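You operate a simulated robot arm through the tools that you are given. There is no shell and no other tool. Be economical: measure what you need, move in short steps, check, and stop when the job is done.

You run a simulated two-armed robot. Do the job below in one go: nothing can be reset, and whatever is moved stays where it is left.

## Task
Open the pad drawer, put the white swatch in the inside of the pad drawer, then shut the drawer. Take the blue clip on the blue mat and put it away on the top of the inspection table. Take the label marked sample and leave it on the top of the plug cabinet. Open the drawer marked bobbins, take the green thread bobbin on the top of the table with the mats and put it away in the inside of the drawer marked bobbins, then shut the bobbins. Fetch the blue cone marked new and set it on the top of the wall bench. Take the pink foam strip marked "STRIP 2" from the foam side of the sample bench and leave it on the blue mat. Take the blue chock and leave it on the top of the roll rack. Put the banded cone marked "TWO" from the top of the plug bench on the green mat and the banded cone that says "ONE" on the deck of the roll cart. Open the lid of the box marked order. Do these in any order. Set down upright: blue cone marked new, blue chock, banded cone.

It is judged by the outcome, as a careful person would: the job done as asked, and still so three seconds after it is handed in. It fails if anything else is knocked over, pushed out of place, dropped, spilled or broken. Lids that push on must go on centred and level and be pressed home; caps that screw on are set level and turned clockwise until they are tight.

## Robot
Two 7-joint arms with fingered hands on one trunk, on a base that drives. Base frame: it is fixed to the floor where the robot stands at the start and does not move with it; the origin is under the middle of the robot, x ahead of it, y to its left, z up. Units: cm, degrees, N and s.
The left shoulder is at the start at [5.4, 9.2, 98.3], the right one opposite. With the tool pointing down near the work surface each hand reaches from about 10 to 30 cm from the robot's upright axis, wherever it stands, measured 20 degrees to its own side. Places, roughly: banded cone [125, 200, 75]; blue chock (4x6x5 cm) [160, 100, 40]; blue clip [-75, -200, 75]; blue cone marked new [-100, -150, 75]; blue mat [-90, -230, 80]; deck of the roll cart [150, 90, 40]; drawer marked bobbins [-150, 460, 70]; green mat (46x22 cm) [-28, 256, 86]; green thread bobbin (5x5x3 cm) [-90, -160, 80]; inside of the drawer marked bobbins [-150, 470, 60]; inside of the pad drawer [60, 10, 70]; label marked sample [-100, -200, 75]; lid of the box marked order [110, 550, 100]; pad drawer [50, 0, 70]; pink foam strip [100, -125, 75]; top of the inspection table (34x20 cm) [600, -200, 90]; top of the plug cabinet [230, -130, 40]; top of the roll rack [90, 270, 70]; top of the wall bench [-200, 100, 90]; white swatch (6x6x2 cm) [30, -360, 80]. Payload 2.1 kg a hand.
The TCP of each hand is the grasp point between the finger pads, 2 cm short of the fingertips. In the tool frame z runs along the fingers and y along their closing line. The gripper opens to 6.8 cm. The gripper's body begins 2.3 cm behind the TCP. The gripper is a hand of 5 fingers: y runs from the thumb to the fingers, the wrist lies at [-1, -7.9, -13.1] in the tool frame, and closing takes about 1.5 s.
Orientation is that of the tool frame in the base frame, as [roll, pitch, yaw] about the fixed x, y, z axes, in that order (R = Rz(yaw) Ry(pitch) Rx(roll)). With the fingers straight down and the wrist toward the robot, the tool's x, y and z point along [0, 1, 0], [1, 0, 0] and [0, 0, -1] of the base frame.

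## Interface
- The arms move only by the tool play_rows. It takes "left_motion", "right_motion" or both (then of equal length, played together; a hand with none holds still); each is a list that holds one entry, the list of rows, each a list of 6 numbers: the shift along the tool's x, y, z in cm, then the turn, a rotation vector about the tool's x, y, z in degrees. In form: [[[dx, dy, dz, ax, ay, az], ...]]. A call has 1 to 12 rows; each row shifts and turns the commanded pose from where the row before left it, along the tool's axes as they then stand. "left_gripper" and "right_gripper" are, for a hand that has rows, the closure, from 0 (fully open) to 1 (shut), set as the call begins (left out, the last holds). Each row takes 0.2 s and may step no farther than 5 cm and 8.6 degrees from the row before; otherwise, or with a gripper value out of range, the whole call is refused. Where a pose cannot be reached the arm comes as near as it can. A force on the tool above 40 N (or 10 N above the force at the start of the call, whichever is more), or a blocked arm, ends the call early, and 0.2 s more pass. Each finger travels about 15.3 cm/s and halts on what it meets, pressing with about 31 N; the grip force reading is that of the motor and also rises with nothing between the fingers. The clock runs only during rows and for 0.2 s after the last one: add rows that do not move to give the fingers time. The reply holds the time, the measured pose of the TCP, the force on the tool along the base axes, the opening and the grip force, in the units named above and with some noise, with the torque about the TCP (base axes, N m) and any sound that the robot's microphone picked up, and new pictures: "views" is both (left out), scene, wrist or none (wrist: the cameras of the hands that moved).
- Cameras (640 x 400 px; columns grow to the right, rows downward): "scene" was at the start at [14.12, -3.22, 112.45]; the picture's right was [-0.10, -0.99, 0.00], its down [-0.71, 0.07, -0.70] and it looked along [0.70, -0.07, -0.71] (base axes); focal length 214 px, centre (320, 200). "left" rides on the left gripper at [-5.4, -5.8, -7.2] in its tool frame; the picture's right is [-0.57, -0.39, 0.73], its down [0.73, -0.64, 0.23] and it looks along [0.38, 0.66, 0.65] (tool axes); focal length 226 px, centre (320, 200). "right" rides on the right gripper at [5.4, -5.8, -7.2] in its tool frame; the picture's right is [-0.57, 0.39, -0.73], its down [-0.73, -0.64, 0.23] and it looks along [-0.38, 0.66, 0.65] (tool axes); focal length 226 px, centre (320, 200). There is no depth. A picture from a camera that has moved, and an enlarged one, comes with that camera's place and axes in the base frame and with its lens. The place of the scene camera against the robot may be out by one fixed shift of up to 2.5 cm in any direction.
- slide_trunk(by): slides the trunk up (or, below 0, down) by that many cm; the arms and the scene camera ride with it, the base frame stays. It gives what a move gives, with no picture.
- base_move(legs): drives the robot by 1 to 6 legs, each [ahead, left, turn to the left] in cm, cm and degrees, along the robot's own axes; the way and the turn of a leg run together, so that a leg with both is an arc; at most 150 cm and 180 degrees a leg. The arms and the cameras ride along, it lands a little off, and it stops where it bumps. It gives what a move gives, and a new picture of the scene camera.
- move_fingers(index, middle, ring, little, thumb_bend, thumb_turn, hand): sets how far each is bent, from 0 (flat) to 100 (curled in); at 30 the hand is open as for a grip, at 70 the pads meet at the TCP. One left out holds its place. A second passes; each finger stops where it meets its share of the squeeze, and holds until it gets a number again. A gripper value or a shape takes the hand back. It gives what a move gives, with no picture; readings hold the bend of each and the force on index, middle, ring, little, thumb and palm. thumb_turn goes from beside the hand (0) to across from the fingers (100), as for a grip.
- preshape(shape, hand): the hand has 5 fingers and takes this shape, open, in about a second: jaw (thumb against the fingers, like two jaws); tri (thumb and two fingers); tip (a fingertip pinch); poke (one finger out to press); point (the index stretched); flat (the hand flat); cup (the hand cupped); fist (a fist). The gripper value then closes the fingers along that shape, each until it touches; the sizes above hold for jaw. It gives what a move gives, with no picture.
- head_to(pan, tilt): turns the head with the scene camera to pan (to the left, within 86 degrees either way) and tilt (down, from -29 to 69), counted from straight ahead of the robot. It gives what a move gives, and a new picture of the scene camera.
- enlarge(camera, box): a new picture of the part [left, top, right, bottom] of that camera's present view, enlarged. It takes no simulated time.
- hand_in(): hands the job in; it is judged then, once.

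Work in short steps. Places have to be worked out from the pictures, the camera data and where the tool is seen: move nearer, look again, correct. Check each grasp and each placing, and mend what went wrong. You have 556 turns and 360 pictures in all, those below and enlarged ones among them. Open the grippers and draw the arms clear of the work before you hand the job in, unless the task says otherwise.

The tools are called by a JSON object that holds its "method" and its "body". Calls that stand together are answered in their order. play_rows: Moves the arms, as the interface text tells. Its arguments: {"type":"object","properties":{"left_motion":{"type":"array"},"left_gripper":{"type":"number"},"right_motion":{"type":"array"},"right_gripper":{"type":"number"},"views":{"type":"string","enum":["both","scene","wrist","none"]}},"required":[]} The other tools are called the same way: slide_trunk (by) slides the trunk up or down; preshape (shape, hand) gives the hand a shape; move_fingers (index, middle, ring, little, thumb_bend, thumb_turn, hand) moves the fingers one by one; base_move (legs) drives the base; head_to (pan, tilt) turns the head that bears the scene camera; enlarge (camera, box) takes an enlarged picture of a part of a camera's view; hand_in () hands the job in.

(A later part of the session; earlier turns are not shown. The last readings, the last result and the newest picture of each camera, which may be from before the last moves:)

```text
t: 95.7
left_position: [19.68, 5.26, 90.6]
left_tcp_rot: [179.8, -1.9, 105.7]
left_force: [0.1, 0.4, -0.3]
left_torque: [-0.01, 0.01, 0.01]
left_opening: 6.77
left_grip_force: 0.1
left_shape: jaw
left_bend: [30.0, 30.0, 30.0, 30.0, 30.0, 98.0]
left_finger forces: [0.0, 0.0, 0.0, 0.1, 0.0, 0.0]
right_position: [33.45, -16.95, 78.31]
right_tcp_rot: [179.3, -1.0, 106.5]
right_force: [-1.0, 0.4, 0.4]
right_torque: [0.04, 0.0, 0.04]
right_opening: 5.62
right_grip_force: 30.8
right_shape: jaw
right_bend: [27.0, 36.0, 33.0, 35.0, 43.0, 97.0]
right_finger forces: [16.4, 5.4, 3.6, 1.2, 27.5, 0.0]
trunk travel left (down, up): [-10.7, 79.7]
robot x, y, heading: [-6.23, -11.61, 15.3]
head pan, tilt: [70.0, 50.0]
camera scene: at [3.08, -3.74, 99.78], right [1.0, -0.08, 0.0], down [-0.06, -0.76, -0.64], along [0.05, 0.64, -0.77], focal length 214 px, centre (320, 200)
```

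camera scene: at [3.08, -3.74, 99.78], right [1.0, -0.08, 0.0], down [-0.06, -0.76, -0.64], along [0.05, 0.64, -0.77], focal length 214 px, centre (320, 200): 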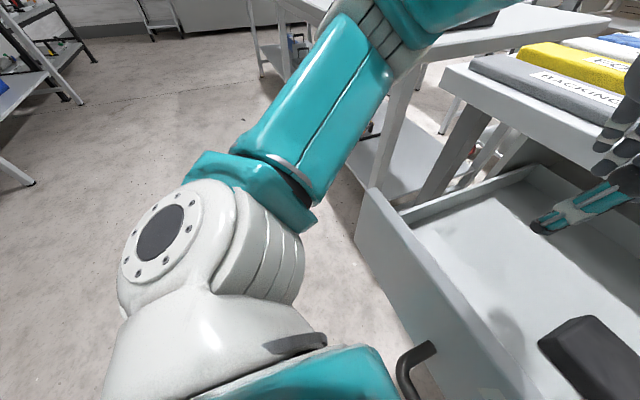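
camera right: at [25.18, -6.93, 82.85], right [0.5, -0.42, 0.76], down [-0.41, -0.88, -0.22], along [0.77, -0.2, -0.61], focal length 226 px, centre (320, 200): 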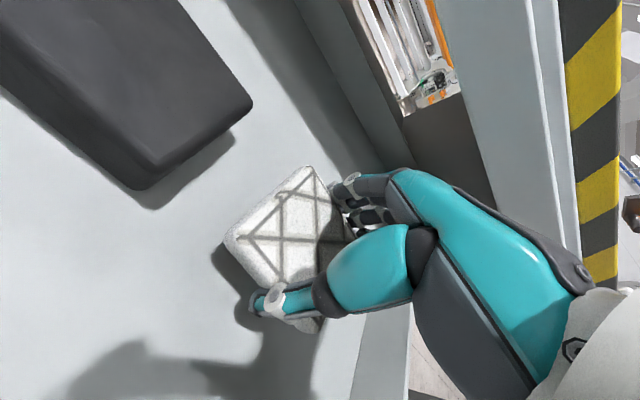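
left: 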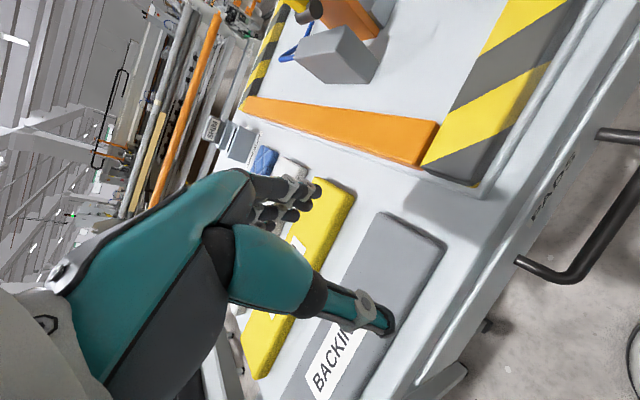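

Body is level again. Move the hand 3 cm left, then lower in the drawer.

{"method": "play_rows", "body": {"right_motion": [[[1.5, 0.5, 0, 0, 0, 0], [1.5, 0.5, 0, 0, 0, 0], [0, 0, 2, 0, 0, 0], [0, 0, 2, 0, 0, 0]]], "views": "wrist"}}

```text
t: 96.7
left_position: [19.34, 5.26, 90.84]
left_tcp_rot: [179.5, -1.8, 105.6]
left_force: [-0.2, 0.5, 0.0]
left_torque: [0.0, 0.0, 0.03]
left_opening: 6.78
left_grip_force: 0.1
left_shape: jaw
left_bend: [30.0, 30.0, 30.0, 30.0, 30.0, 98.0]
left_finger forces: [0.0, 0.0, 0.1, 0.0, 0.0, 0.1]
right_position: [33.47, -13.81, 74.73]
right_tcp_rot: [178.9, -1.1, 106.4]
right_force: [0.9, 0.1, -0.2]
right_torque: [0.01, 0.01, 0.02]
right_opening: 5.63
right_grip_force: 30.7
right_shape: jaw
right_bend: [27.0, 36.0, 33.0, 35.0, 43.0, 97.0]
right_finger forces: [16.2, 5.4, 3.6, 1.2, 27.4, 0.0]
trunk travel left (down, up): [-10.7, 79.7]
robot x, y, heading: [-5.82, -11.23, 15.1]
head pan, tilt: [70.0, 50.0]
camera right: at [26.3, -10.52, 81.83], right [0.52, -0.45, 0.72], down [-0.4, -0.88, -0.26], along [0.75, -0.16, -0.64], focal length 226 px, centre (320, 200)
```

right: 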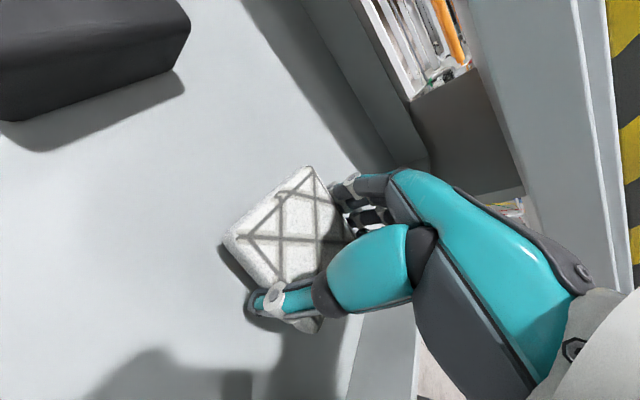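

The forearm is just touching the drawer front again. Raise the trunk 5 and then lower the hand with the arm only.

{"method": "slide_trunk", "body": {"by": 5}}

{"method": "play_rows", "body": {"right_motion": [[[0, 0, 2.5, 0, 0, 0], [0, 0, 2.5, 0, 0, 0], [0, 0, 1.5, 0, 0, 0]]], "views": "wrist"}}

{"method": "head_to", "body": {"pan": -40, "tilt": 50}}

```text
t: 97.7
left_position: [19.65, 5.2, 95.66]
left_tcp_rot: [179.7, -1.9, 105.7]
left_force: [-0.1, -0.4, -0.2]
left_torque: [-0.01, 0.01, 0.04]
left_opening: 6.77
left_grip_force: 0.1
left_shape: jaw
left_bend: [30.0, 30.0, 30.0, 30.0, 30.0, 98.0]
left_finger forces: [0.1, 0.0, 0.0, 0.1, 0.1, 0.0]
right_position: [33.54, -13.74, 79.21]
right_tcp_rot: [179.3, -1.0, 106.5]
right_force: [0.2, 0.1, -0.3]
right_torque: [0.0, 0.02, 0.01]
right_opening: 5.65
right_grip_force: 30.4
right_shape: jaw
right_bend: [27.0, 36.0, 33.0, 35.0, 43.0, 97.0]
right_finger forces: [16.3, 5.4, 3.5, 1.2, 27.4, 0.0]
trunk travel left (down, up): [-15.7, 74.7]
robot x, y, heading: [-5.8, -11.43, 15.3]
head pan, tilt: [70.0, 50.0]
```

```text
t: 98.4
left_position: [19.57, 5.15, 95.72]
left_tcp_rot: [179.6, -1.9, 105.7]
left_force: [0.0, -0.7, -0.1]
left_torque: [-0.03, 0.02, -0.01]
left_opening: 6.8
left_grip_force: 0.1
left_shape: jaw
left_bend: [30.0, 30.0, 30.0, 30.0, 30.0, 98.0]
left_finger forces: [0.1, 0.0, 0.0, 0.1, 0.0, 0.0]
right_position: [33.81, -13.33, 74.1]
right_tcp_rot: [178.1, -1.3, 106.4]
right_force: [-0.7, 1.1, 17.7]
right_torque: [-0.19, 0.61, -0.03]
right_opening: 5.52
right_grip_force: 30.8
right_shape: jaw
right_bend: [28.0, 37.0, 34.0, 35.0, 43.0, 97.0]
right_finger forces: [15.6, 5.2, 3.3, 0.4, 43.3, 0.0]
trunk travel left (down, up): [-15.7, 74.7]
robot x, y, heading: [-6.09, -11.32, 15.4]
head pan, tilt: [70.0, 50.0]
stopped in row 3 (right hand): the force on the tool passed its limit at 56 N (the readings are from after the stop); the commanded pose is now the measured one
camera right: at [26.48, -10.11, 81.14], right [0.51, -0.46, 0.73], down [-0.4, -0.88, -0.27], along [0.76, -0.15, -0.63], focal length 226 px, centre (320, 200)
```

right: 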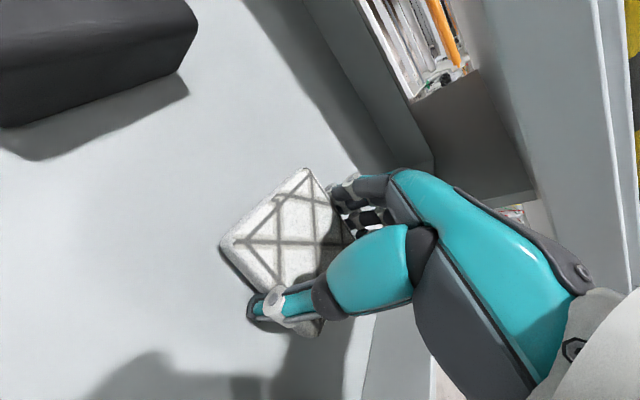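

```text
t: 100.3
left_position: [19.37, 5.26, 95.73]
left_tcp_rot: [179.6, -1.9, 105.7]
left_force: [-0.4, -0.2, -0.8]
left_torque: [-0.01, 0.03, -0.01]
left_opening: 6.77
left_grip_force: 0.1
left_shape: jaw
left_bend: [30.0, 30.0, 30.0, 30.0, 30.0, 98.0]
left_finger forces: [0.0, 0.1, 0.0, 0.1, 0.1, 0.1]
right_position: [33.55, -13.4, 74.03]
right_tcp_rot: [178.3, -1.3, 106.5]
right_force: [1.6, 0.6, 42.7]
right_torque: [-0.4, 1.29, -0.08]
right_opening: 5.51
right_grip_force: 30.9
right_shape: jaw
right_bend: [29.0, 37.0, 35.0, 35.0, 43.0, 97.0]
right_finger forces: [14.3, 9.8, 2.0, 0.2, 60.6, 0.0]
trunk travel left (down, up): [-15.7, 74.7]
robot x, y, heading: [-6.3, -11.28, 15.6]
head pan, tilt: [-40.0, 50.0]
camera scene: at [8.08, -14.93, 104.94], right [-0.42, -0.91, 0.0], down [-0.7, 0.32, -0.64], along [0.59, -0.27, -0.76], focal length 214 px, centre (320, 200)
```

scene: 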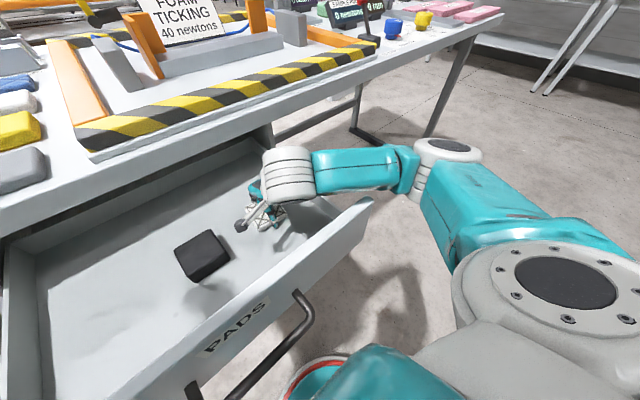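

The thumb and swatch reached the drawer floor (z≈72). Ease up 0.4 cm and open.

{"method": "play_rows", "body": {"right_motion": [[[0, 0, -0.4, 0, 0, 0], [0, 0, 0, 0, 0, 0]]], "views": "none"}}

{"method": "move_fingers", "body": {"hand": "right", "index": 20, "middle": 20, "ring": 20, "little": 20, "thumb_bend": 20}}

{"method": "play_rows", "body": {"right_motion": [[[0, 0, -2, 0, 0, 0], [0, 0, -4, 0, 0, 0], [0, 0, -4, 0, 0, 0], [0, 0, -4, 0, 0, 0], [0, 0, -4, 0, 0, 0]]], "views": "both"}}

```text
t: 100.9
left_position: [19.71, 5.15, 95.68]
left_tcp_rot: [179.7, -1.9, 105.7]
left_force: [-0.3, 0.6, 0.0]
left_torque: [-0.05, -0.01, -0.01]
left_opening: 6.81
left_grip_force: 0.0
left_shape: jaw
left_bend: [30.0, 30.0, 30.0, 30.0, 30.0, 98.0]
left_finger forces: [0.0, 0.0, 0.0, 0.0, 0.0, 0.0]
right_position: [33.8, -13.46, 74.21]
right_tcp_rot: [178.6, -1.2, 106.4]
right_force: [-0.3, -0.4, -0.2]
right_torque: [0.0, 0.02, -0.01]
right_opening: 5.53
right_grip_force: 31.1
right_shape: jaw
right_bend: [28.0, 37.0, 34.0, 35.0, 44.0, 97.0]
right_finger forces: [17.3, 4.9, 3.2, 0.3, 27.3, 0.0]
trunk travel left (down, up): [-15.7, 74.7]
robot x, y, heading: [-5.88, -11.26, 15.6]
head pan, tilt: [-40.0, 50.0]
```

```text
t: 101.9
left_position: [19.63, 5.24, 95.65]
left_tcp_rot: [179.6, -2.0, 105.6]
left_force: [0.7, 0.2, 0.4]
left_torque: [0.01, -0.02, 0.02]
left_opening: 6.79
left_grip_force: 0.1
left_shape: jaw
left_bend: [30.0, 30.0, 30.0, 30.0, 30.0, 98.0]
left_finger forces: [0.0, 0.0, 0.0, 0.1, 0.0, 0.0]
right_position: [33.68, -13.53, 74.38]
right_tcp_rot: [178.3, -1.3, 106.4]
right_force: [0.2, 1.4, 0.0]
right_torque: [-0.01, 0.06, -0.02]
right_opening: 7.68
right_grip_force: 0.1
right_shape: fingers
right_bend: [20.0, 20.0, 20.0, 20.0, 20.0, 100.0]
right_finger forces: [0.1, 0.1, 0.0, 0.0, 0.0, 0.0]
trunk travel left (down, up): [-15.7, 74.7]
robot x, y, heading: [-6.05, -11.14, 15.4]
head pan, tilt: [-40.0, 50.0]
```

```text
t: 103.1
left_position: [19.67, 5.25, 95.67]
left_tcp_rot: [179.6, -1.9, 105.6]
left_force: [0.1, -0.4, -0.7]
left_torque: [-0.02, -0.01, -0.02]
left_opening: 6.8
left_grip_force: 0.1
left_shape: jaw
left_bend: [30.0, 30.0, 30.0, 30.0, 30.0, 98.0]
left_finger forces: [0.0, 0.2, 0.1, 0.0, 0.0, 0.1]
right_position: [33.61, -14.0, 92.44]
right_tcp_rot: [178.4, -1.3, 106.5]
right_force: [-0.1, 0.0, 0.7]
right_torque: [0.01, -0.01, -0.02]
right_opening: 7.68
right_grip_force: 0.0
right_shape: fingers
right_bend: [20.0, 20.0, 20.0, 20.0, 20.0, 100.0]
right_finger forces: [0.1, 0.1, 0.0, 0.0, 0.1, 0.1]
trunk travel left (down, up): [-15.7, 74.7]
robot x, y, heading: [-5.76, -11.27, 15.3]
head pan, tilt: [-40.0, 50.0]
camera scene: at [8.29, -14.96, 104.9], right [-0.42, -0.91, 0.0], down [-0.7, 0.32, -0.64], along [0.58, -0.27, -0.77], focal length 214 px, centre (320, 200)
camera right: at [26.17, -10.68, 99.47], right [0.52, -0.45, 0.73], down [-0.4, -0.88, -0.26], along [0.76, -0.16, -0.64], focal length 226 px, centre (320, 200)
```

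scene: 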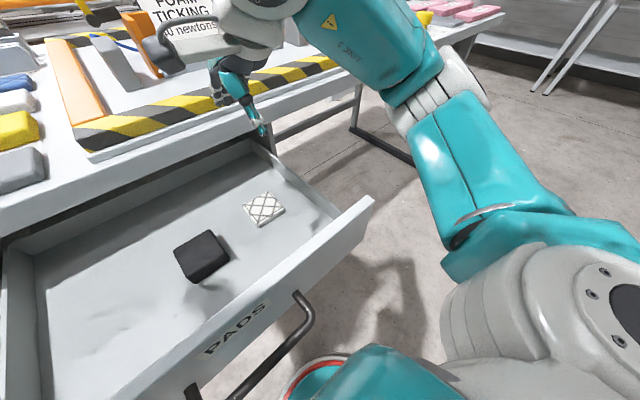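
right: 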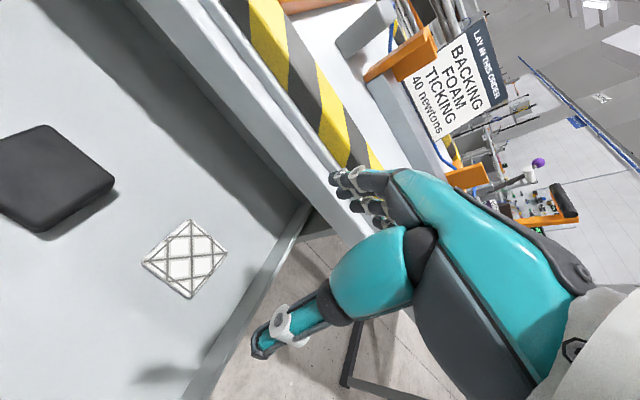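

Swatch lies flat in the drawer. Back out 20 cm, realign, and prepare to push the front shut with a closed hand.

{"method": "base_move", "body": {"legs": [[-20, -2, 0], [0, 0, 2]]}}

{"method": "slide_trunk", "body": {"by": -6}}

{"method": "play_rows", "body": {"right_motion": [[[0, -1, 3, 0, 0, 0], [0, -1, 3, 0, 0, 0], [0, -1, 3, 0, 0, 0], [0, -1, 3, 0, 0, 0], [0, 0, 0, 0, 0, 0], [0, 0, 0, 0, 0, 0], [0, 0, 0, 0, 0, 0]]], "right_gripper": 1}}

```text
t: 105.1
left_position: [0.5, -0.95, 95.68]
left_tcp_rot: [179.8, -1.9, 107.8]
left_force: [1.1, -0.2, 0.6]
left_torque: [0.01, 0.01, 0.01]
left_opening: 6.83
left_grip_force: 0.2
left_shape: jaw
left_bend: [30.0, 30.0, 30.0, 30.0, 30.0, 98.0]
left_finger forces: [0.0, 0.0, 0.0, 0.0, 0.0, 0.0]
right_position: [14.95, -19.6, 92.44]
right_tcp_rot: [178.4, -1.3, 108.7]
right_force: [-0.3, -0.1, 0.1]
right_torque: [-0.02, 0.02, 0.01]
right_opening: 7.69
right_grip_force: 0.1
right_shape: fingers
right_bend: [20.0, 20.0, 20.0, 20.0, 20.0, 100.0]
right_finger forces: [0.1, 0.0, 0.1, 0.0, 0.0, 0.0]
trunk travel left (down, up): [-15.7, 74.7]
robot x, y, heading: [-24.45, -18.4, 17.6]
head pan, tilt: [-40.0, 50.0]
camera scene: at [-10.2, -21.61, 104.9], right [-0.38, -0.92, 0.0], down [-0.71, 0.29, -0.64], along [0.59, -0.25, -0.77], focal length 214 px, centre (320, 200)
```

scene: 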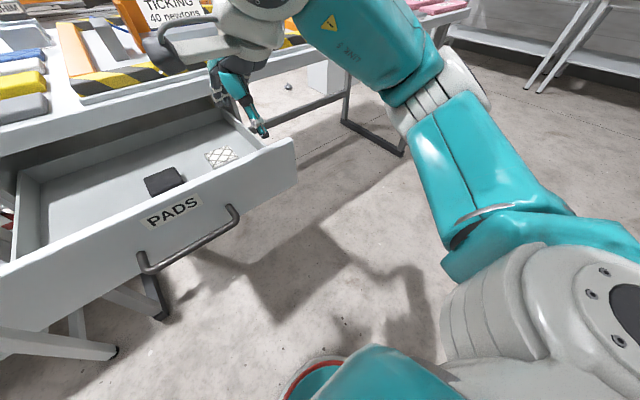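

```text
t: 106.1
left_position: [0.42, -1.06, 89.6]
left_tcp_rot: [179.7, -1.9, 107.8]
left_force: [0.4, -0.1, 0.2]
left_torque: [0.01, 0.01, 0.03]
left_opening: 6.8
left_grip_force: 0.0
left_shape: jaw
left_bend: [30.0, 30.0, 30.0, 30.0, 30.0, 98.0]
left_finger forces: [0.0, 0.1, 0.0, 0.0, 0.1, 0.0]
right_position: [15.05, -19.59, 86.33]
right_tcp_rot: [178.4, -1.2, 108.7]
right_force: [-1.0, -0.6, -0.1]
right_torque: [0.01, -0.01, -0.04]
right_opening: 7.7
right_grip_force: 0.0
right_shape: fingers
right_bend: [20.0, 20.0, 20.0, 20.0, 20.0, 100.0]
right_finger forces: [0.0, 0.0, 0.0, 0.1, 0.0, 0.0]
trunk travel left (down, up): [-9.7, 80.7]
robot x, y, heading: [-24.56, -18.22, 17.9]
head pan, tilt: [-40.0, 50.0]
```

```text
t: 107.7
left_position: [0.43, -1.06, 89.67]
left_tcp_rot: [179.7, -1.8, 107.8]
left_force: [0.8, 0.7, -0.3]
left_torque: [0.01, -0.03, -0.03]
left_opening: 6.79
left_grip_force: 0.0
left_shape: jaw
left_bend: [30.0, 30.0, 30.0, 30.0, 30.0, 98.0]
left_finger forces: [0.0, 0.1, 0.0, 0.0, 0.1, 0.1]
right_position: [11.44, -20.64, 74.11]
right_tcp_rot: [178.3, -1.3, 108.6]
right_force: [0.0, 0.2, -0.2]
right_torque: [-0.03, 0.02, 0.01]
right_opening: 0.0
right_grip_force: 31.2
right_shape: jaw
right_bend: [70.0, 70.0, 70.0, 70.0, 79.0, 100.0]
right_finger forces: [0.1, 0.0, 0.0, 0.1, 0.0, 0.0]
trunk travel left (down, up): [-9.7, 80.7]
robot x, y, heading: [-24.31, -18.27, 17.5]
head pan, tilt: [-40.0, 50.0]
camera scene: at [-8.78, -21.16, 98.76], right [-0.38, -0.92, 0.0], down [-0.71, 0.29, -0.64], along [0.59, -0.25, -0.77], focal length 214 px, centre (320, 200)
camera right: at [4.07, -17.61, 81.19], right [0.53, -0.44, 0.73], down [-0.37, -0.89, -0.26], along [0.76, -0.13, -0.64], focal length 226 px, centre (320, 200)
```

scene: 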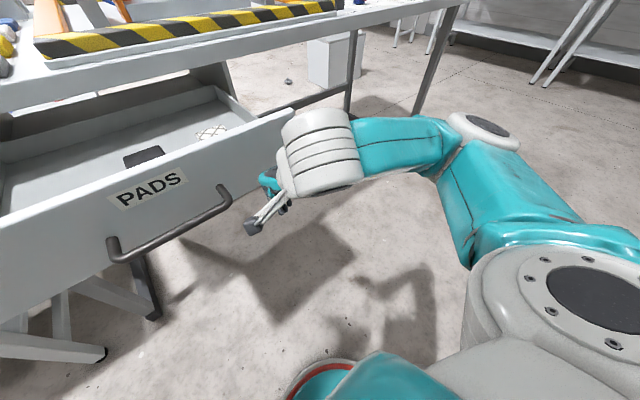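
right: 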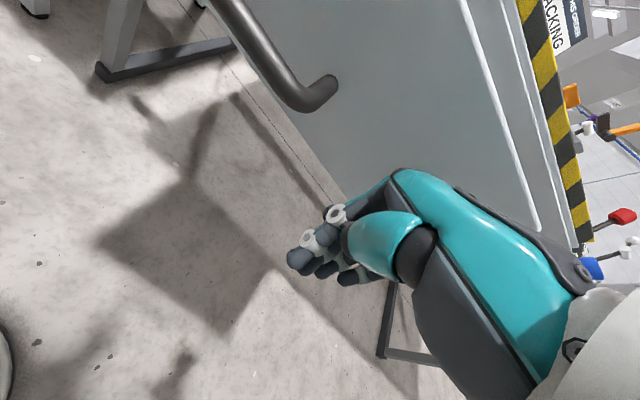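

The fist is positioned right of the handle, level with the panel. Push forward.

{"method": "base_move", "body": {"legs": [[24, 0, 0]]}}

```text
t: 109.4
left_position: [23.5, 6.09, 89.69]
left_tcp_rot: [179.7, -1.8, 107.7]
left_force: [-0.3, 0.0, -0.1]
left_torque: [0.03, -0.03, -0.02]
left_opening: 6.81
left_grip_force: 0.1
left_shape: jaw
left_bend: [30.0, 30.0, 30.0, 30.0, 30.0, 98.0]
left_finger forces: [0.0, 0.0, 0.0, 0.1, 0.0, 0.0]
right_position: [34.31, -13.44, 74.22]
right_tcp_rot: [178.4, -1.3, 108.4]
right_force: [0.3, -0.3, -0.5]
right_torque: [-0.03, -0.02, 0.01]
right_opening: 0.0
right_grip_force: 30.8
right_shape: jaw
right_bend: [70.0, 70.0, 70.0, 70.0, 79.0, 100.0]
right_finger forces: [0.0, 0.1, 0.0, 0.0, 0.1, 0.1]
trunk travel left (down, up): [-9.7, 80.7]
robot x, y, heading: [-1.62, -11.64, 17.4]
head pan, tilt: [-40.0, 50.0]
camera scene: at [14.12, -13.99, 98.76], right [-0.38, -0.92, 0.0], down [-0.71, 0.29, -0.64], along [0.59, -0.25, -0.77], focal length 214 px, centre (320, 200)
```

scene: 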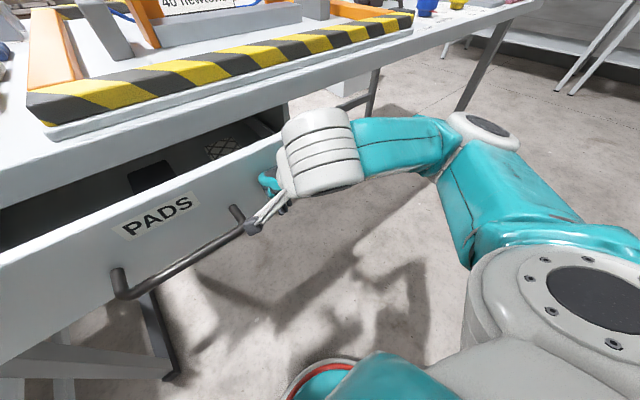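

Drawer is about half closed; continue 10 cm (force stop will limit).

{"method": "base_move", "body": {"legs": [[10, 0, 0]]}}

```text
t: 110.5
left_position: [30.13, 8.22, 89.72]
left_tcp_rot: [179.6, -2.0, 107.4]
left_force: [0.5, 0.5, 0.5]
left_torque: [-0.01, 0.0, 0.02]
left_opening: 6.79
left_grip_force: 0.2
left_shape: jaw
left_bend: [30.0, 30.0, 30.0, 30.0, 30.0, 98.0]
left_finger forces: [0.1, 0.1, 0.0, 0.1, 0.0, 0.0]
right_position: [40.68, -11.55, 74.03]
right_tcp_rot: [179.1, -1.1, 108.9]
right_force: [-26.4, -8.7, 9.3]
right_torque: [0.4, -1.29, -0.22]
right_opening: 0.02
right_grip_force: 31.1
right_shape: jaw
right_bend: [70.0, 70.0, 70.0, 70.0, 79.0, 100.0]
right_finger forces: [0.1, 27.3, 0.0, 0.0, 0.1, 0.0]
trunk travel left (down, up): [-9.7, 80.7]
robot x, y, heading: [5.38, -9.01, 17.1]
head pan, tilt: [-40.0, 50.0]
stopped in leg 1: the force on the tool passed its limit at 134 N (the readings are from after the stop); the commanded pose is now the measured one
camera scene: at [20.72, -11.99, 98.8], right [-0.39, -0.92, 0.0], down [-0.7, 0.3, -0.64], along [0.59, -0.25, -0.76], focal length 214 px, centre (320, 200)
```

scene: 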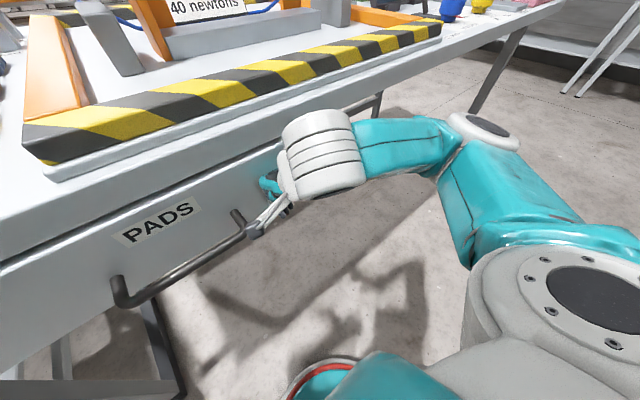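

The drawer is shut against its stop. Back away and check.

{"method": "base_move", "body": {"legs": [[-35, 0, 0]]}}

{"method": "head_to", "body": {"pan": 0, "tilt": 40}}

```text
t: 112.8
left_position: [-3.87, -2.24, 89.54]
left_tcp_rot: [179.8, -2.0, 107.5]
left_force: [0.0, 0.5, 0.3]
left_torque: [0.02, -0.02, -0.04]
left_opening: 6.76
left_grip_force: 0.0
left_shape: jaw
left_bend: [30.0, 30.0, 30.0, 30.0, 30.0, 98.0]
left_finger forces: [0.0, 0.0, 0.0, 0.0, 0.1, 0.0]
right_position: [6.64, -22.04, 73.92]
right_tcp_rot: [179.3, -1.0, 109.0]
right_force: [0.8, 0.7, -0.6]
right_torque: [0.05, 0.0, -0.02]
right_opening: 0.01
right_grip_force: 31.0
right_shape: jaw
right_bend: [70.0, 70.0, 70.0, 70.0, 79.0, 100.0]
right_finger forces: [0.2, 0.0, 0.0, 0.1, 0.1, 0.1]
trunk travel left (down, up): [-9.7, 80.7]
robot x, y, heading: [-28.68, -19.83, 17.3]
head pan, tilt: [-40.0, 50.0]
camera scene: at [-13.15, -22.48, 98.76], right [-0.39, -0.92, 0.0], down [-0.71, 0.3, -0.64], along [0.59, -0.25, -0.77], focal length 214 px, centre (320, 200)
```

scene: 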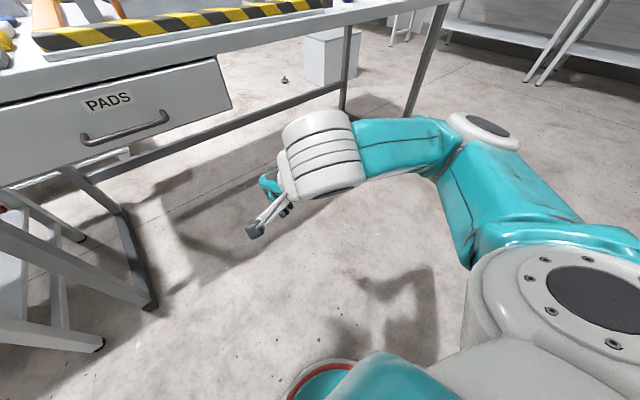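

```text
t: 113.9
left_position: [-3.92, -2.41, 89.71]
left_tcp_rot: [179.8, -2.0, 107.7]
left_force: [-0.2, 0.6, -0.5]
left_torque: [-0.01, 0.01, -0.01]
left_opening: 6.77
left_grip_force: 0.1
left_shape: jaw
left_bend: [30.0, 30.0, 30.0, 30.0, 30.0, 98.0]
left_finger forces: [0.0, 0.0, 0.0, 0.1, 0.1, 0.0]
right_position: [6.72, -21.99, 73.94]
right_tcp_rot: [179.2, -1.1, 108.9]
right_force: [0.1, 0.3, 0.2]
right_torque: [0.01, -0.02, 0.0]
right_opening: 0.02
right_grip_force: 30.5
right_shape: jaw
right_bend: [70.0, 70.0, 70.0, 70.0, 79.0, 100.0]
right_finger forces: [0.0, 0.0, 0.1, 0.0, 0.1, 0.0]
trunk travel left (down, up): [-9.7, 80.7]
robot x, y, heading: [-28.97, -19.33, 17.6]
head pan, tilt: [0.0, 40.0]
camera scene: at [-12.14, -16.99, 100.17], right [0.3, -0.95, 0.0], down [-0.61, -0.19, -0.77], along [0.73, 0.23, -0.64], focal length 214 px, centre (320, 200)
```

scene: 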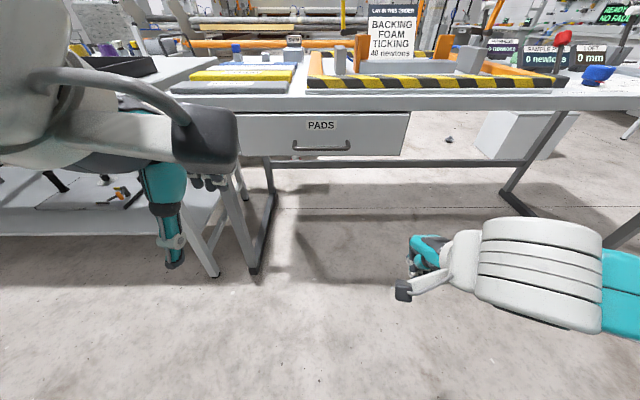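

Drawer closed with the rest intact. Next the pink strip: raise trunk and strafe right along the same table line to the strips.

{"method": "slide_trunk", "body": {"by": 10}}

{"method": "base_move", "body": {"legs": [[5, -125, 0]]}}

{"method": "head_to", "body": {"pan": 0, "tilt": 32}}

```text
t: 115.2
left_position: [-3.76, -2.27, 99.62]
left_tcp_rot: [179.8, -2.0, 107.6]
left_force: [0.8, 0.1, -0.3]
left_torque: [-0.01, -0.01, 0.02]
left_opening: 6.78
left_grip_force: 0.0
left_shape: jaw
left_bend: [30.0, 30.0, 30.0, 30.0, 30.0, 98.0]
left_finger forces: [0.1, 0.0, 0.1, 0.1, 0.0, 0.1]
right_position: [6.71, -22.02, 84.01]
right_tcp_rot: [179.2, -1.1, 108.8]
right_force: [-0.5, -0.3, -0.1]
right_torque: [0.0, 0.03, -0.02]
right_opening: 0.02
right_grip_force: 30.8
right_shape: jaw
right_bend: [70.0, 70.0, 70.0, 70.0, 79.0, 100.0]
right_finger forces: [0.0, 0.1, 0.0, 0.0, 0.0, 0.0]
trunk travel left (down, up): [-19.7, 70.7]
robot x, y, heading: [-29.06, -19.68, 17.4]
head pan, tilt: [0.0, 40.0]
```

```text
t: 121.6
left_position: [37.98, -121.14, 99.57]
left_tcp_rot: [179.8, -2.0, 107.0]
left_force: [0.6, 0.3, 0.0]
left_torque: [0.0, -0.01, -0.03]
left_opening: 6.78
left_grip_force: 0.1
left_shape: jaw
left_bend: [30.0, 30.0, 30.0, 30.0, 30.0, 98.0]
left_finger forces: [0.0, 0.1, 0.0, 0.0, 0.0, 0.0]
right_position: [48.31, -141.05, 83.94]
right_tcp_rot: [179.2, -1.2, 108.5]
right_force: [-0.2, -0.2, 0.1]
right_torque: [0.0, 0.0, 0.01]
right_opening: 0.01
right_grip_force: 31.0
right_shape: jaw
right_bend: [70.0, 70.0, 70.0, 70.0, 79.0, 100.0]
right_finger forces: [0.0, 0.1, 0.0, 0.1, 0.0, 0.0]
trunk travel left (down, up): [-19.7, 70.7]
robot x, y, heading: [13.0, -138.12, 17.0]
head pan, tilt: [0.0, 40.0]
camera scene: at [27.27, -136.46, 110.39], right [0.29, -0.96, 0.0], down [-0.62, -0.19, -0.77], along [0.73, 0.22, -0.64], focal length 214 px, centre (320, 200)
```

scene: 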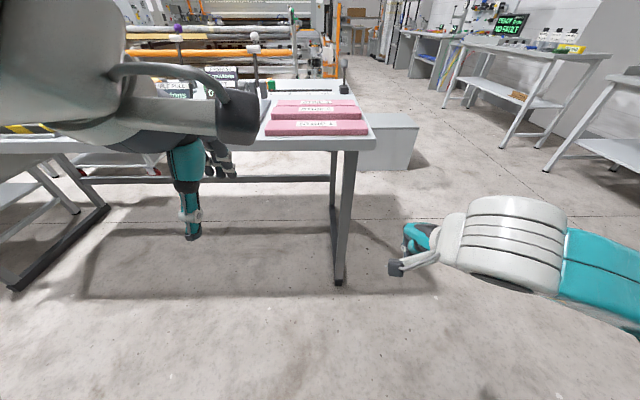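

```text
t: 122.3
left_position: [38.04, -121.24, 99.6]
left_tcp_rot: [179.9, -2.0, 107.2]
left_force: [-0.3, 0.3, 0.0]
left_torque: [0.0, 0.04, 0.0]
left_opening: 6.8
left_grip_force: 0.2
left_shape: jaw
left_bend: [30.0, 30.0, 30.0, 30.0, 30.0, 98.0]
left_finger forces: [0.0, 0.1, 0.1, 0.1, 0.0, 0.1]
right_position: [48.32, -140.95, 83.91]
right_tcp_rot: [179.2, -1.3, 108.4]
right_force: [0.4, -0.4, -0.3]
right_torque: [0.0, 0.0, 0.0]
right_opening: 0.0
right_grip_force: 31.3
right_shape: jaw
right_bend: [70.0, 70.0, 70.0, 70.0, 79.0, 100.0]
right_finger forces: [0.0, 0.1, 0.0, 0.0, 0.1, 0.0]
trunk travel left (down, up): [-19.7, 70.7]
robot x, y, heading: [12.33, -138.46, 17.0]
head pan, tilt: [0.0, 32.0]
camera scene: at [27.71, -136.33, 111.6], right [0.29, -0.96, 0.0], down [-0.51, -0.15, -0.85], along [0.81, 0.24, -0.53], focal length 214 px, centre (320, 200)
```

scene: 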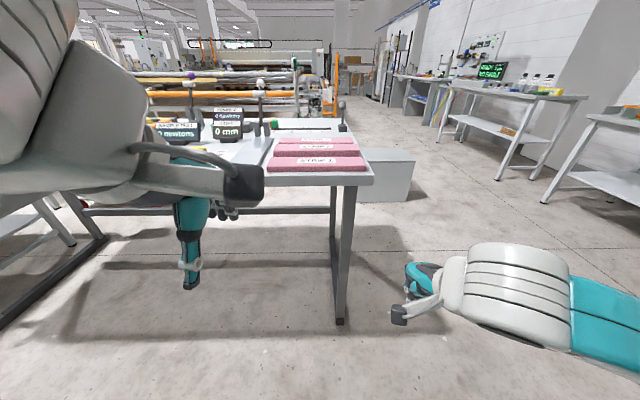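

Three strips; enlarge to read the labels.

{"method": "enlarge", "body": {"camera": "scene", "box": [250, 90, 390, 200]}}

```text
3.64 times, centred on (320, 145) of scene
camera zoom: at [27.71, -136.33, 111.6], right [0.29, -0.96, 0.0], down [-0.51, -0.15, -0.85], along [0.81, 0.24, -0.53], focal length 780 px, centre (320, 400)
```

zoom: 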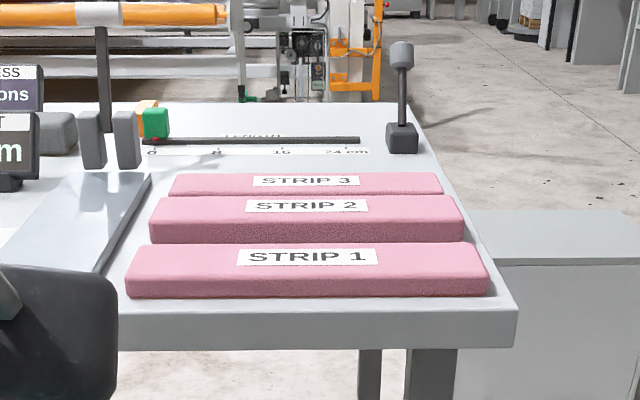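

STRIP 2 is the middle one (about 30×7×2 cm). I raise the right hand with fingers open, and drive closer so it lies under the right hand.

{"method": "play_rows", "body": {"right_motion": [[[0, 0, -4, 0, 0, 0], [0, 0, -4, 0, 0, 0], [0, 0, -4, 0, 0, 0], [0, 0, -2, 0, 0, 0]]], "right_gripper": 0, "views": "none"}}

{"method": "base_move", "body": {"legs": [[0, 13, 0.4], [42, 0, 0]]}}

{"method": "head_to", "body": {"pan": -8, "tilt": 50}}

{"method": "enlarge", "body": {"camera": "right", "box": [0, 0, 640, 400]}}

```text
t: 123.3
left_position: [37.9, -121.16, 99.57]
left_tcp_rot: [179.7, -1.9, 107.1]
left_force: [0.1, -0.4, 0.2]
left_torque: [0.0, 0.01, -0.02]
left_opening: 6.79
left_grip_force: 0.1
left_shape: jaw
left_bend: [30.0, 30.0, 30.0, 30.0, 30.0, 98.0]
left_finger forces: [0.1, 0.0, 0.1, 0.0, 0.0, 0.0]
right_position: [48.23, -141.3, 98.21]
right_tcp_rot: [179.2, -1.1, 108.4]
right_force: [-0.3, 0.6, 0.8]
right_torque: [-0.01, -0.03, 0.0]
right_opening: 6.76
right_grip_force: 0.0
right_shape: jaw
right_bend: [30.0, 30.0, 30.0, 30.0, 30.0, 98.0]
right_finger forces: [0.0, 0.1, 0.1, 0.0, 0.0, 0.0]
trunk travel left (down, up): [-19.7, 70.7]
robot x, y, heading: [12.92, -138.78, 16.8]
head pan, tilt: [0.0, 32.0]
```

```text
t: 126.7
left_position: [74.66, -96.37, 99.69]
left_tcp_rot: [179.9, -2.0, 107.3]
left_force: [-0.4, -0.6, -0.2]
left_torque: [0.01, -0.02, -0.03]
left_opening: 6.79
left_grip_force: 0.1
left_shape: jaw
left_bend: [30.0, 30.0, 30.0, 30.0, 30.0, 98.0]
left_finger forces: [0.1, 0.1, 0.0, 0.0, 0.0, 0.1]
right_position: [84.91, -116.32, 98.03]
right_tcp_rot: [179.2, -1.1, 108.7]
right_force: [0.0, -0.3, -0.2]
right_torque: [0.01, -0.02, -0.01]
right_opening: 6.8
right_grip_force: 0.1
right_shape: jaw
right_bend: [30.0, 30.0, 30.0, 30.0, 30.0, 98.0]
right_finger forces: [0.1, 0.1, 0.1, 0.1, 0.0, 0.0]
trunk travel left (down, up): [-19.7, 70.7]
robot x, y, heading: [49.75, -113.7, 17.0]
head pan, tilt: [0.0, 32.0]
camera scene: at [64.47, -111.48, 111.61], right [0.29, -0.96, 0.0], down [-0.51, -0.16, -0.85], along [0.81, 0.25, -0.53], focal length 214 px, centre (320, 200)
```

scene: 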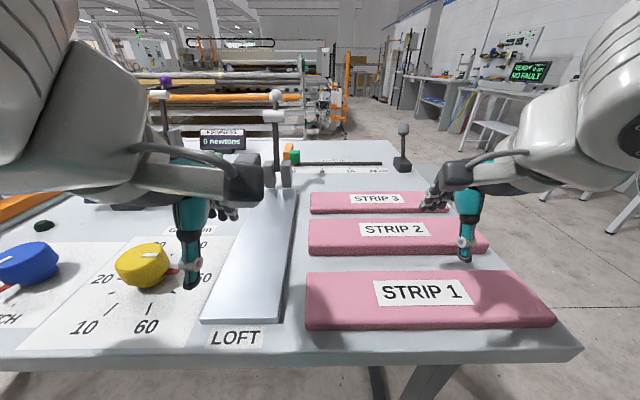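

```text
t: 127.5
left_position: [74.65, -96.29, 99.64]
left_tcp_rot: [179.8, -2.0, 107.4]
left_force: [-1.0, -1.1, -0.7]
left_torque: [-0.02, 0.0, -0.04]
left_opening: 6.79
left_grip_force: 0.1
left_shape: jaw
left_bend: [30.0, 30.0, 30.0, 30.0, 30.0, 98.0]
left_finger forces: [0.0, 0.0, 0.0, 0.1, 0.0, 0.1]
right_position: [84.83, -116.47, 98.14]
right_tcp_rot: [179.2, -1.1, 108.7]
right_force: [0.3, 0.4, -0.3]
right_torque: [0.0, 0.03, -0.02]
right_opening: 6.78
right_grip_force: 0.0
right_shape: jaw
right_bend: [30.0, 30.0, 30.0, 30.0, 30.0, 98.0]
right_finger forces: [0.0, 0.1, 0.0, 0.1, 0.0, 0.0]
trunk travel left (down, up): [-19.7, 70.7]
robot x, y, heading: [49.8, -113.52, 16.8]
head pan, tilt: [-8.0, 50.0]
camera scene: at [63.52, -112.89, 108.98], right [0.16, -0.99, 0.0], down [-0.76, -0.12, -0.64], along [0.64, 0.1, -0.77], focal length 214 px, centre (320, 200)
```

scene: 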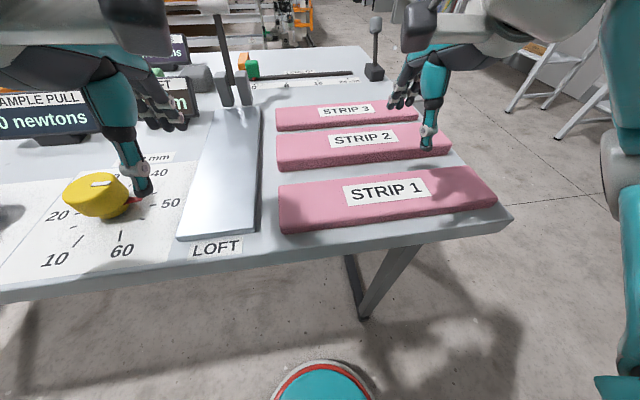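

```text
1.00 times, centred on (320, 200) of right (not enlarged: the box is as wide or as high as the picture)
camera zoom: at [77.55, -113.36, 105.22], right [0.54, -0.43, 0.72], down [-0.37, -0.89, -0.25], along [0.75, -0.13, -0.64], focal length 226 px, centre (320, 200)
```

zoom: 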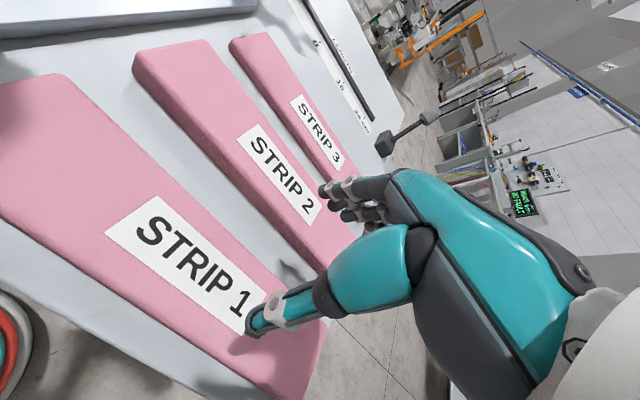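

Closer than planned; strip 2's centre is ~10 cm ahead of the hand. Drive 5 cm more and reach forward, then look from the wrist.

{"method": "base_move", "body": {"legs": [[5, 0, 0.5]]}}

{"method": "play_rows", "body": {"right_motion": [[[0.3, 2.7, 0, 0, 0, 0], [0.3, 2.7, 0, 0, 0, 0], [0, 0, 3, 0, 0, 0]]], "views": "wrist"}}

```text
t: 128.5
left_position: [79.37, -94.66, 99.6]
left_tcp_rot: [179.7, -2.0, 107.9]
left_force: [0.0, -0.1, 0.2]
left_torque: [-0.01, 0.02, 0.03]
left_opening: 6.8
left_grip_force: 0.1
left_shape: jaw
left_bend: [30.0, 30.0, 30.0, 30.0, 30.0, 98.0]
left_finger forces: [0.0, 0.0, 0.0, 0.0, 0.1, 0.1]
right_position: [89.83, -114.6, 98.09]
right_tcp_rot: [179.2, -1.0, 109.2]
right_force: [-0.3, -0.1, -0.5]
right_torque: [0.05, -0.01, 0.0]
right_opening: 6.76
right_grip_force: 0.1
right_shape: jaw
right_bend: [30.0, 30.0, 30.0, 30.0, 30.0, 98.0]
right_finger forces: [0.0, 0.1, 0.0, 0.1, 0.0, 0.1]
trunk travel left (down, up): [-19.7, 70.7]
robot x, y, heading: [54.47, -111.74, 17.3]
head pan, tilt: [-8.0, 50.0]
camera scene: at [68.37, -111.25, 108.97], right [0.17, -0.99, 0.0], down [-0.76, -0.13, -0.64], along [0.63, 0.11, -0.77], focal length 214 px, centre (320, 200)
```

scene: 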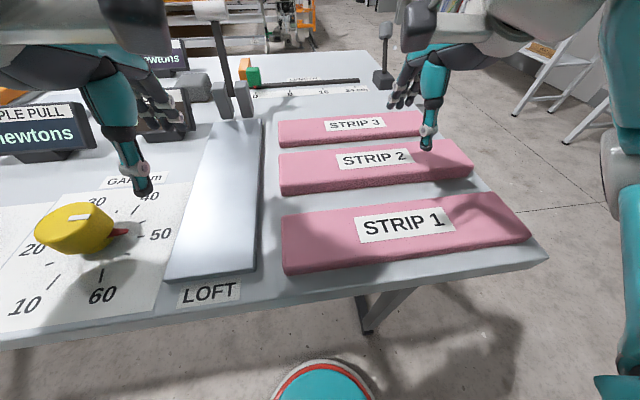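

```text
t: 129.3
left_position: [79.48, -94.63, 99.7]
left_tcp_rot: [179.9, -2.0, 108.0]
left_force: [0.2, -0.3, 0.3]
left_torque: [0.03, 0.01, 0.0]
left_opening: 6.8
left_grip_force: 0.0
left_shape: jaw
left_bend: [30.0, 30.0, 30.0, 30.0, 30.0, 98.0]
left_finger forces: [0.1, 0.0, 0.0, 0.1, 0.0, 0.1]
right_position: [94.87, -112.26, 95.17]
right_tcp_rot: [179.2, -1.1, 109.3]
right_force: [-0.4, 0.5, 0.0]
right_torque: [-0.02, 0.0, 0.0]
right_opening: 6.79
right_grip_force: 0.0
right_shape: jaw
right_bend: [30.0, 30.0, 30.0, 30.0, 30.0, 98.0]
right_finger forces: [0.0, 0.0, 0.1, 0.0, 0.0, 0.0]
trunk travel left (down, up): [-19.7, 70.7]
robot x, y, heading: [54.16, -111.69, 17.7]
head pan, tilt: [-8.0, 50.0]
camera right: at [87.43, -109.29, 102.35], right [0.55, -0.42, 0.72], down [-0.36, -0.9, -0.25], along [0.75, -0.12, -0.64], focal length 226 px, centre (320, 200)
```

right: 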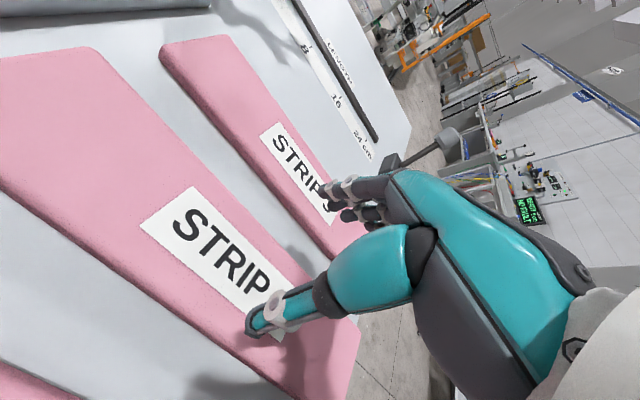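

Strip 2 is ≈6.7-7 cm wide. I widen the fingers more, centre over the label, and lower for a closer look.

{"method": "move_fingers", "body": {"hand": "right", "index": 12, "middle": 12, "ring": 12, "little": 12, "thumb_bend": 12}}

{"method": "play_rows", "body": {"right_motion": [[[2.2, -1.3, 0, 0, 0, -1.8], [0, 0, 2, 0, 0, 0], [0, 0, 1, 0, 0, 0]]], "views": "both"}}

```text
t: 130.3
left_position: [79.43, -94.46, 99.54]
left_tcp_rot: [179.9, -2.0, 108.0]
left_force: [0.2, 0.7, 0.4]
left_torque: [0.04, 0.03, -0.02]
left_opening: 6.79
left_grip_force: 0.0
left_shape: jaw
left_bend: [30.0, 30.0, 30.0, 30.0, 30.0, 98.0]
left_finger forces: [0.0, 0.1, 0.0, 0.1, 0.1, 0.1]
right_position: [94.83, -112.39, 95.25]
right_tcp_rot: [179.2, -1.1, 109.2]
right_force: [0.7, 0.2, -0.3]
right_torque: [-0.01, 0.0, -0.03]
right_opening: 8.82
right_grip_force: 0.2
right_shape: fingers
right_bend: [12.0, 12.0, 12.0, 12.0, 12.0, 98.0]
right_finger forces: [0.0, 0.1, 0.0, 0.1, 0.1, 0.1]
trunk travel left (down, up): [-19.7, 70.7]
robot x, y, heading: [54.61, -112.24, 17.2]
head pan, tilt: [-8.0, 50.0]
```

```text
t: 131.1
left_position: [79.37, -94.55, 99.66]
left_tcp_rot: [179.8, -2.0, 107.9]
left_force: [0.4, 0.0, 0.4]
left_torque: [0.04, -0.01, 0.01]
left_opening: 6.76
left_grip_force: 0.1
left_shape: jaw
left_bend: [30.0, 30.0, 30.0, 30.0, 30.0, 98.0]
left_finger forces: [0.0, 0.0, 0.1, 0.0, 0.0, 0.0]
right_position: [92.85, -110.44, 92.13]
right_tcp_rot: [179.1, -1.0, 111.0]
right_force: [-1.4, -0.1, -1.0]
right_torque: [-0.03, -0.02, 0.03]
right_opening: 8.81
right_grip_force: 0.1
right_shape: fingers
right_bend: [12.0, 12.0, 12.0, 12.0, 12.0, 98.0]
right_finger forces: [0.1, 0.2, 0.0, 0.1, 0.1, 0.0]
trunk travel left (down, up): [-19.7, 70.7]
robot x, y, heading: [54.12, -111.92, 17.4]
head pan, tilt: [-8.0, 50.0]
camera scene: at [68.38, -111.25, 108.97], right [0.17, -0.99, 0.0], down [-0.76, -0.13, -0.64], along [0.63, 0.11, -0.77], focal length 214 px, centre (320, 200)
camera right: at [85.44, -107.73, 99.31], right [0.56, -0.41, 0.72], down [-0.33, -0.91, -0.25], along [0.76, -0.1, -0.64], focal length 226 px, centre (320, 200)
```

scene: 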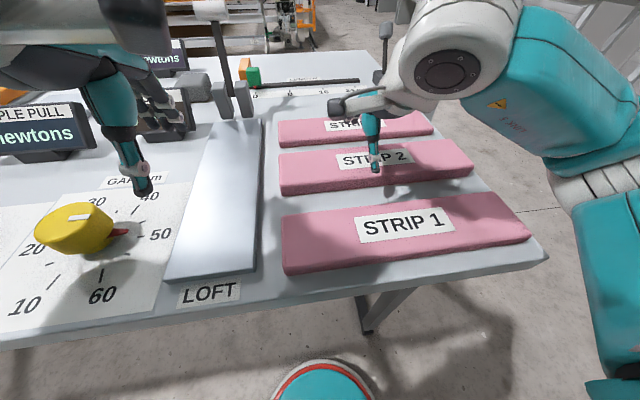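
right: 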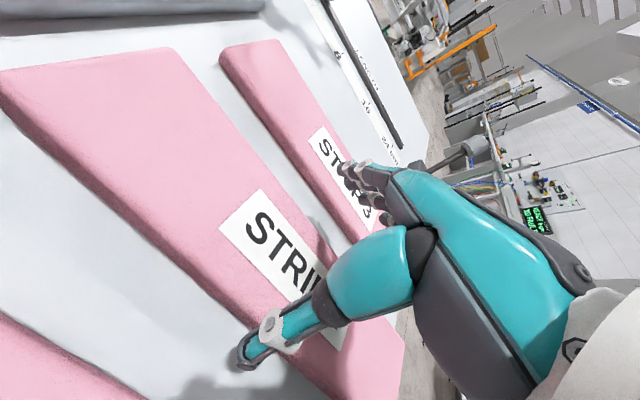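

Centred over strip 2 with 4 cm gaps either side. Fix the yaw and descend.

{"method": "play_rows", "body": {"right_motion": [[[0, 0, 1, 0, 0, 3.4], [0, 0, 1.2, 0, 0, 0], [0, 0, 1.2, 0, 0, 0]]], "views": "wrist"}}

```text
t: 131.9
left_position: [79.31, -94.52, 99.65]
left_tcp_rot: [179.8, -2.0, 107.9]
left_force: [-0.1, 0.8, 0.3]
left_torque: [-0.02, 0.01, 0.0]
left_opening: 6.78
left_grip_force: 0.0
left_shape: jaw
left_bend: [30.0, 30.0, 30.0, 30.0, 30.0, 98.0]
left_finger forces: [0.1, 0.1, 0.1, 0.1, 0.0, 0.0]
right_position: [92.81, -110.43, 88.9]
right_tcp_rot: [179.2, -1.2, 107.6]
right_force: [-0.6, 0.3, 0.4]
right_torque: [0.0, 0.0, 0.01]
right_opening: 8.81
right_grip_force: 0.0
right_shape: fingers
right_bend: [12.0, 12.0, 12.0, 12.0, 12.0, 98.0]
right_finger forces: [0.0, 0.0, 0.0, 0.0, 0.0, 0.1]
trunk travel left (down, up): [-19.7, 70.7]
robot x, y, heading: [54.31, -112.09, 17.6]
head pan, tilt: [-8.0, 50.0]
camera right: at [85.56, -107.24, 95.91], right [0.53, -0.44, 0.72], down [-0.39, -0.89, -0.25], along [0.75, -0.14, -0.64], focal length 226 px, centre (320, 200)
```

right: 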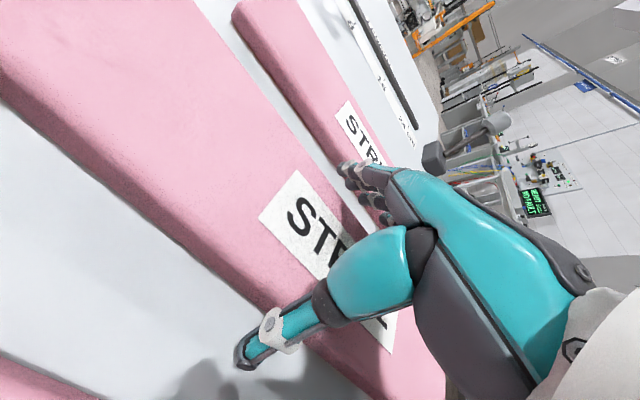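

Continue down to contact height.

{"method": "play_rows", "body": {"right_motion": [[[0, 0, 0.6, 0, 0, 0], [0, 0, 0.6, 0, 0, 0], [0, 0, 0.5, 0, 0, 0]]], "views": "wrist"}}

```text
t: 132.7
left_position: [79.33, -94.51, 99.78]
left_tcp_rot: [179.7, -1.9, 108.0]
left_force: [0.0, -0.3, 0.5]
left_torque: [-0.01, -0.01, 0.0]
left_opening: 6.81
left_grip_force: 0.0
left_shape: jaw
left_bend: [30.0, 30.0, 30.0, 30.0, 30.0, 98.0]
left_finger forces: [0.0, 0.0, 0.0, 0.0, 0.0, 0.1]
right_position: [92.74, -110.37, 87.29]
right_tcp_rot: [178.9, -1.1, 107.6]
right_force: [-1.0, -0.2, 18.5]
right_torque: [-0.17, 0.37, 0.01]
right_opening: 9.12
right_grip_force: 7.5
right_shape: fingers
right_bend: [11.0, 12.0, 12.0, 11.0, 6.0, 98.0]
right_finger forces: [1.1, 0.1, 0.0, 2.0, 12.7, 0.1]
trunk travel left (down, up): [-19.7, 70.7]
robot x, y, heading: [54.66, -112.13, 17.6]
head pan, tilt: [-8.0, 50.0]
camera right: at [85.47, -107.2, 94.35], right [0.53, -0.44, 0.72], down [-0.39, -0.89, -0.26], along [0.75, -0.14, -0.64], focal length 226 px, centre (320, 200)
```

right: 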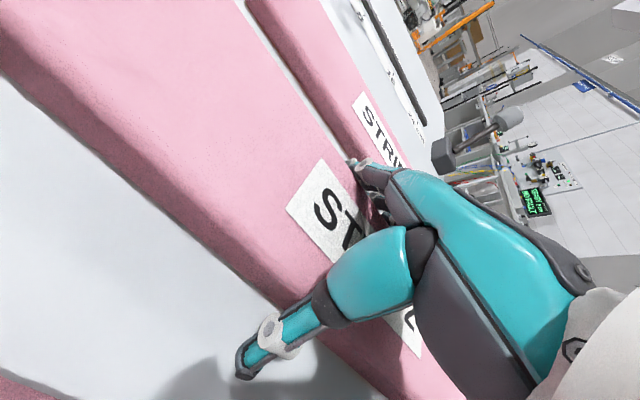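

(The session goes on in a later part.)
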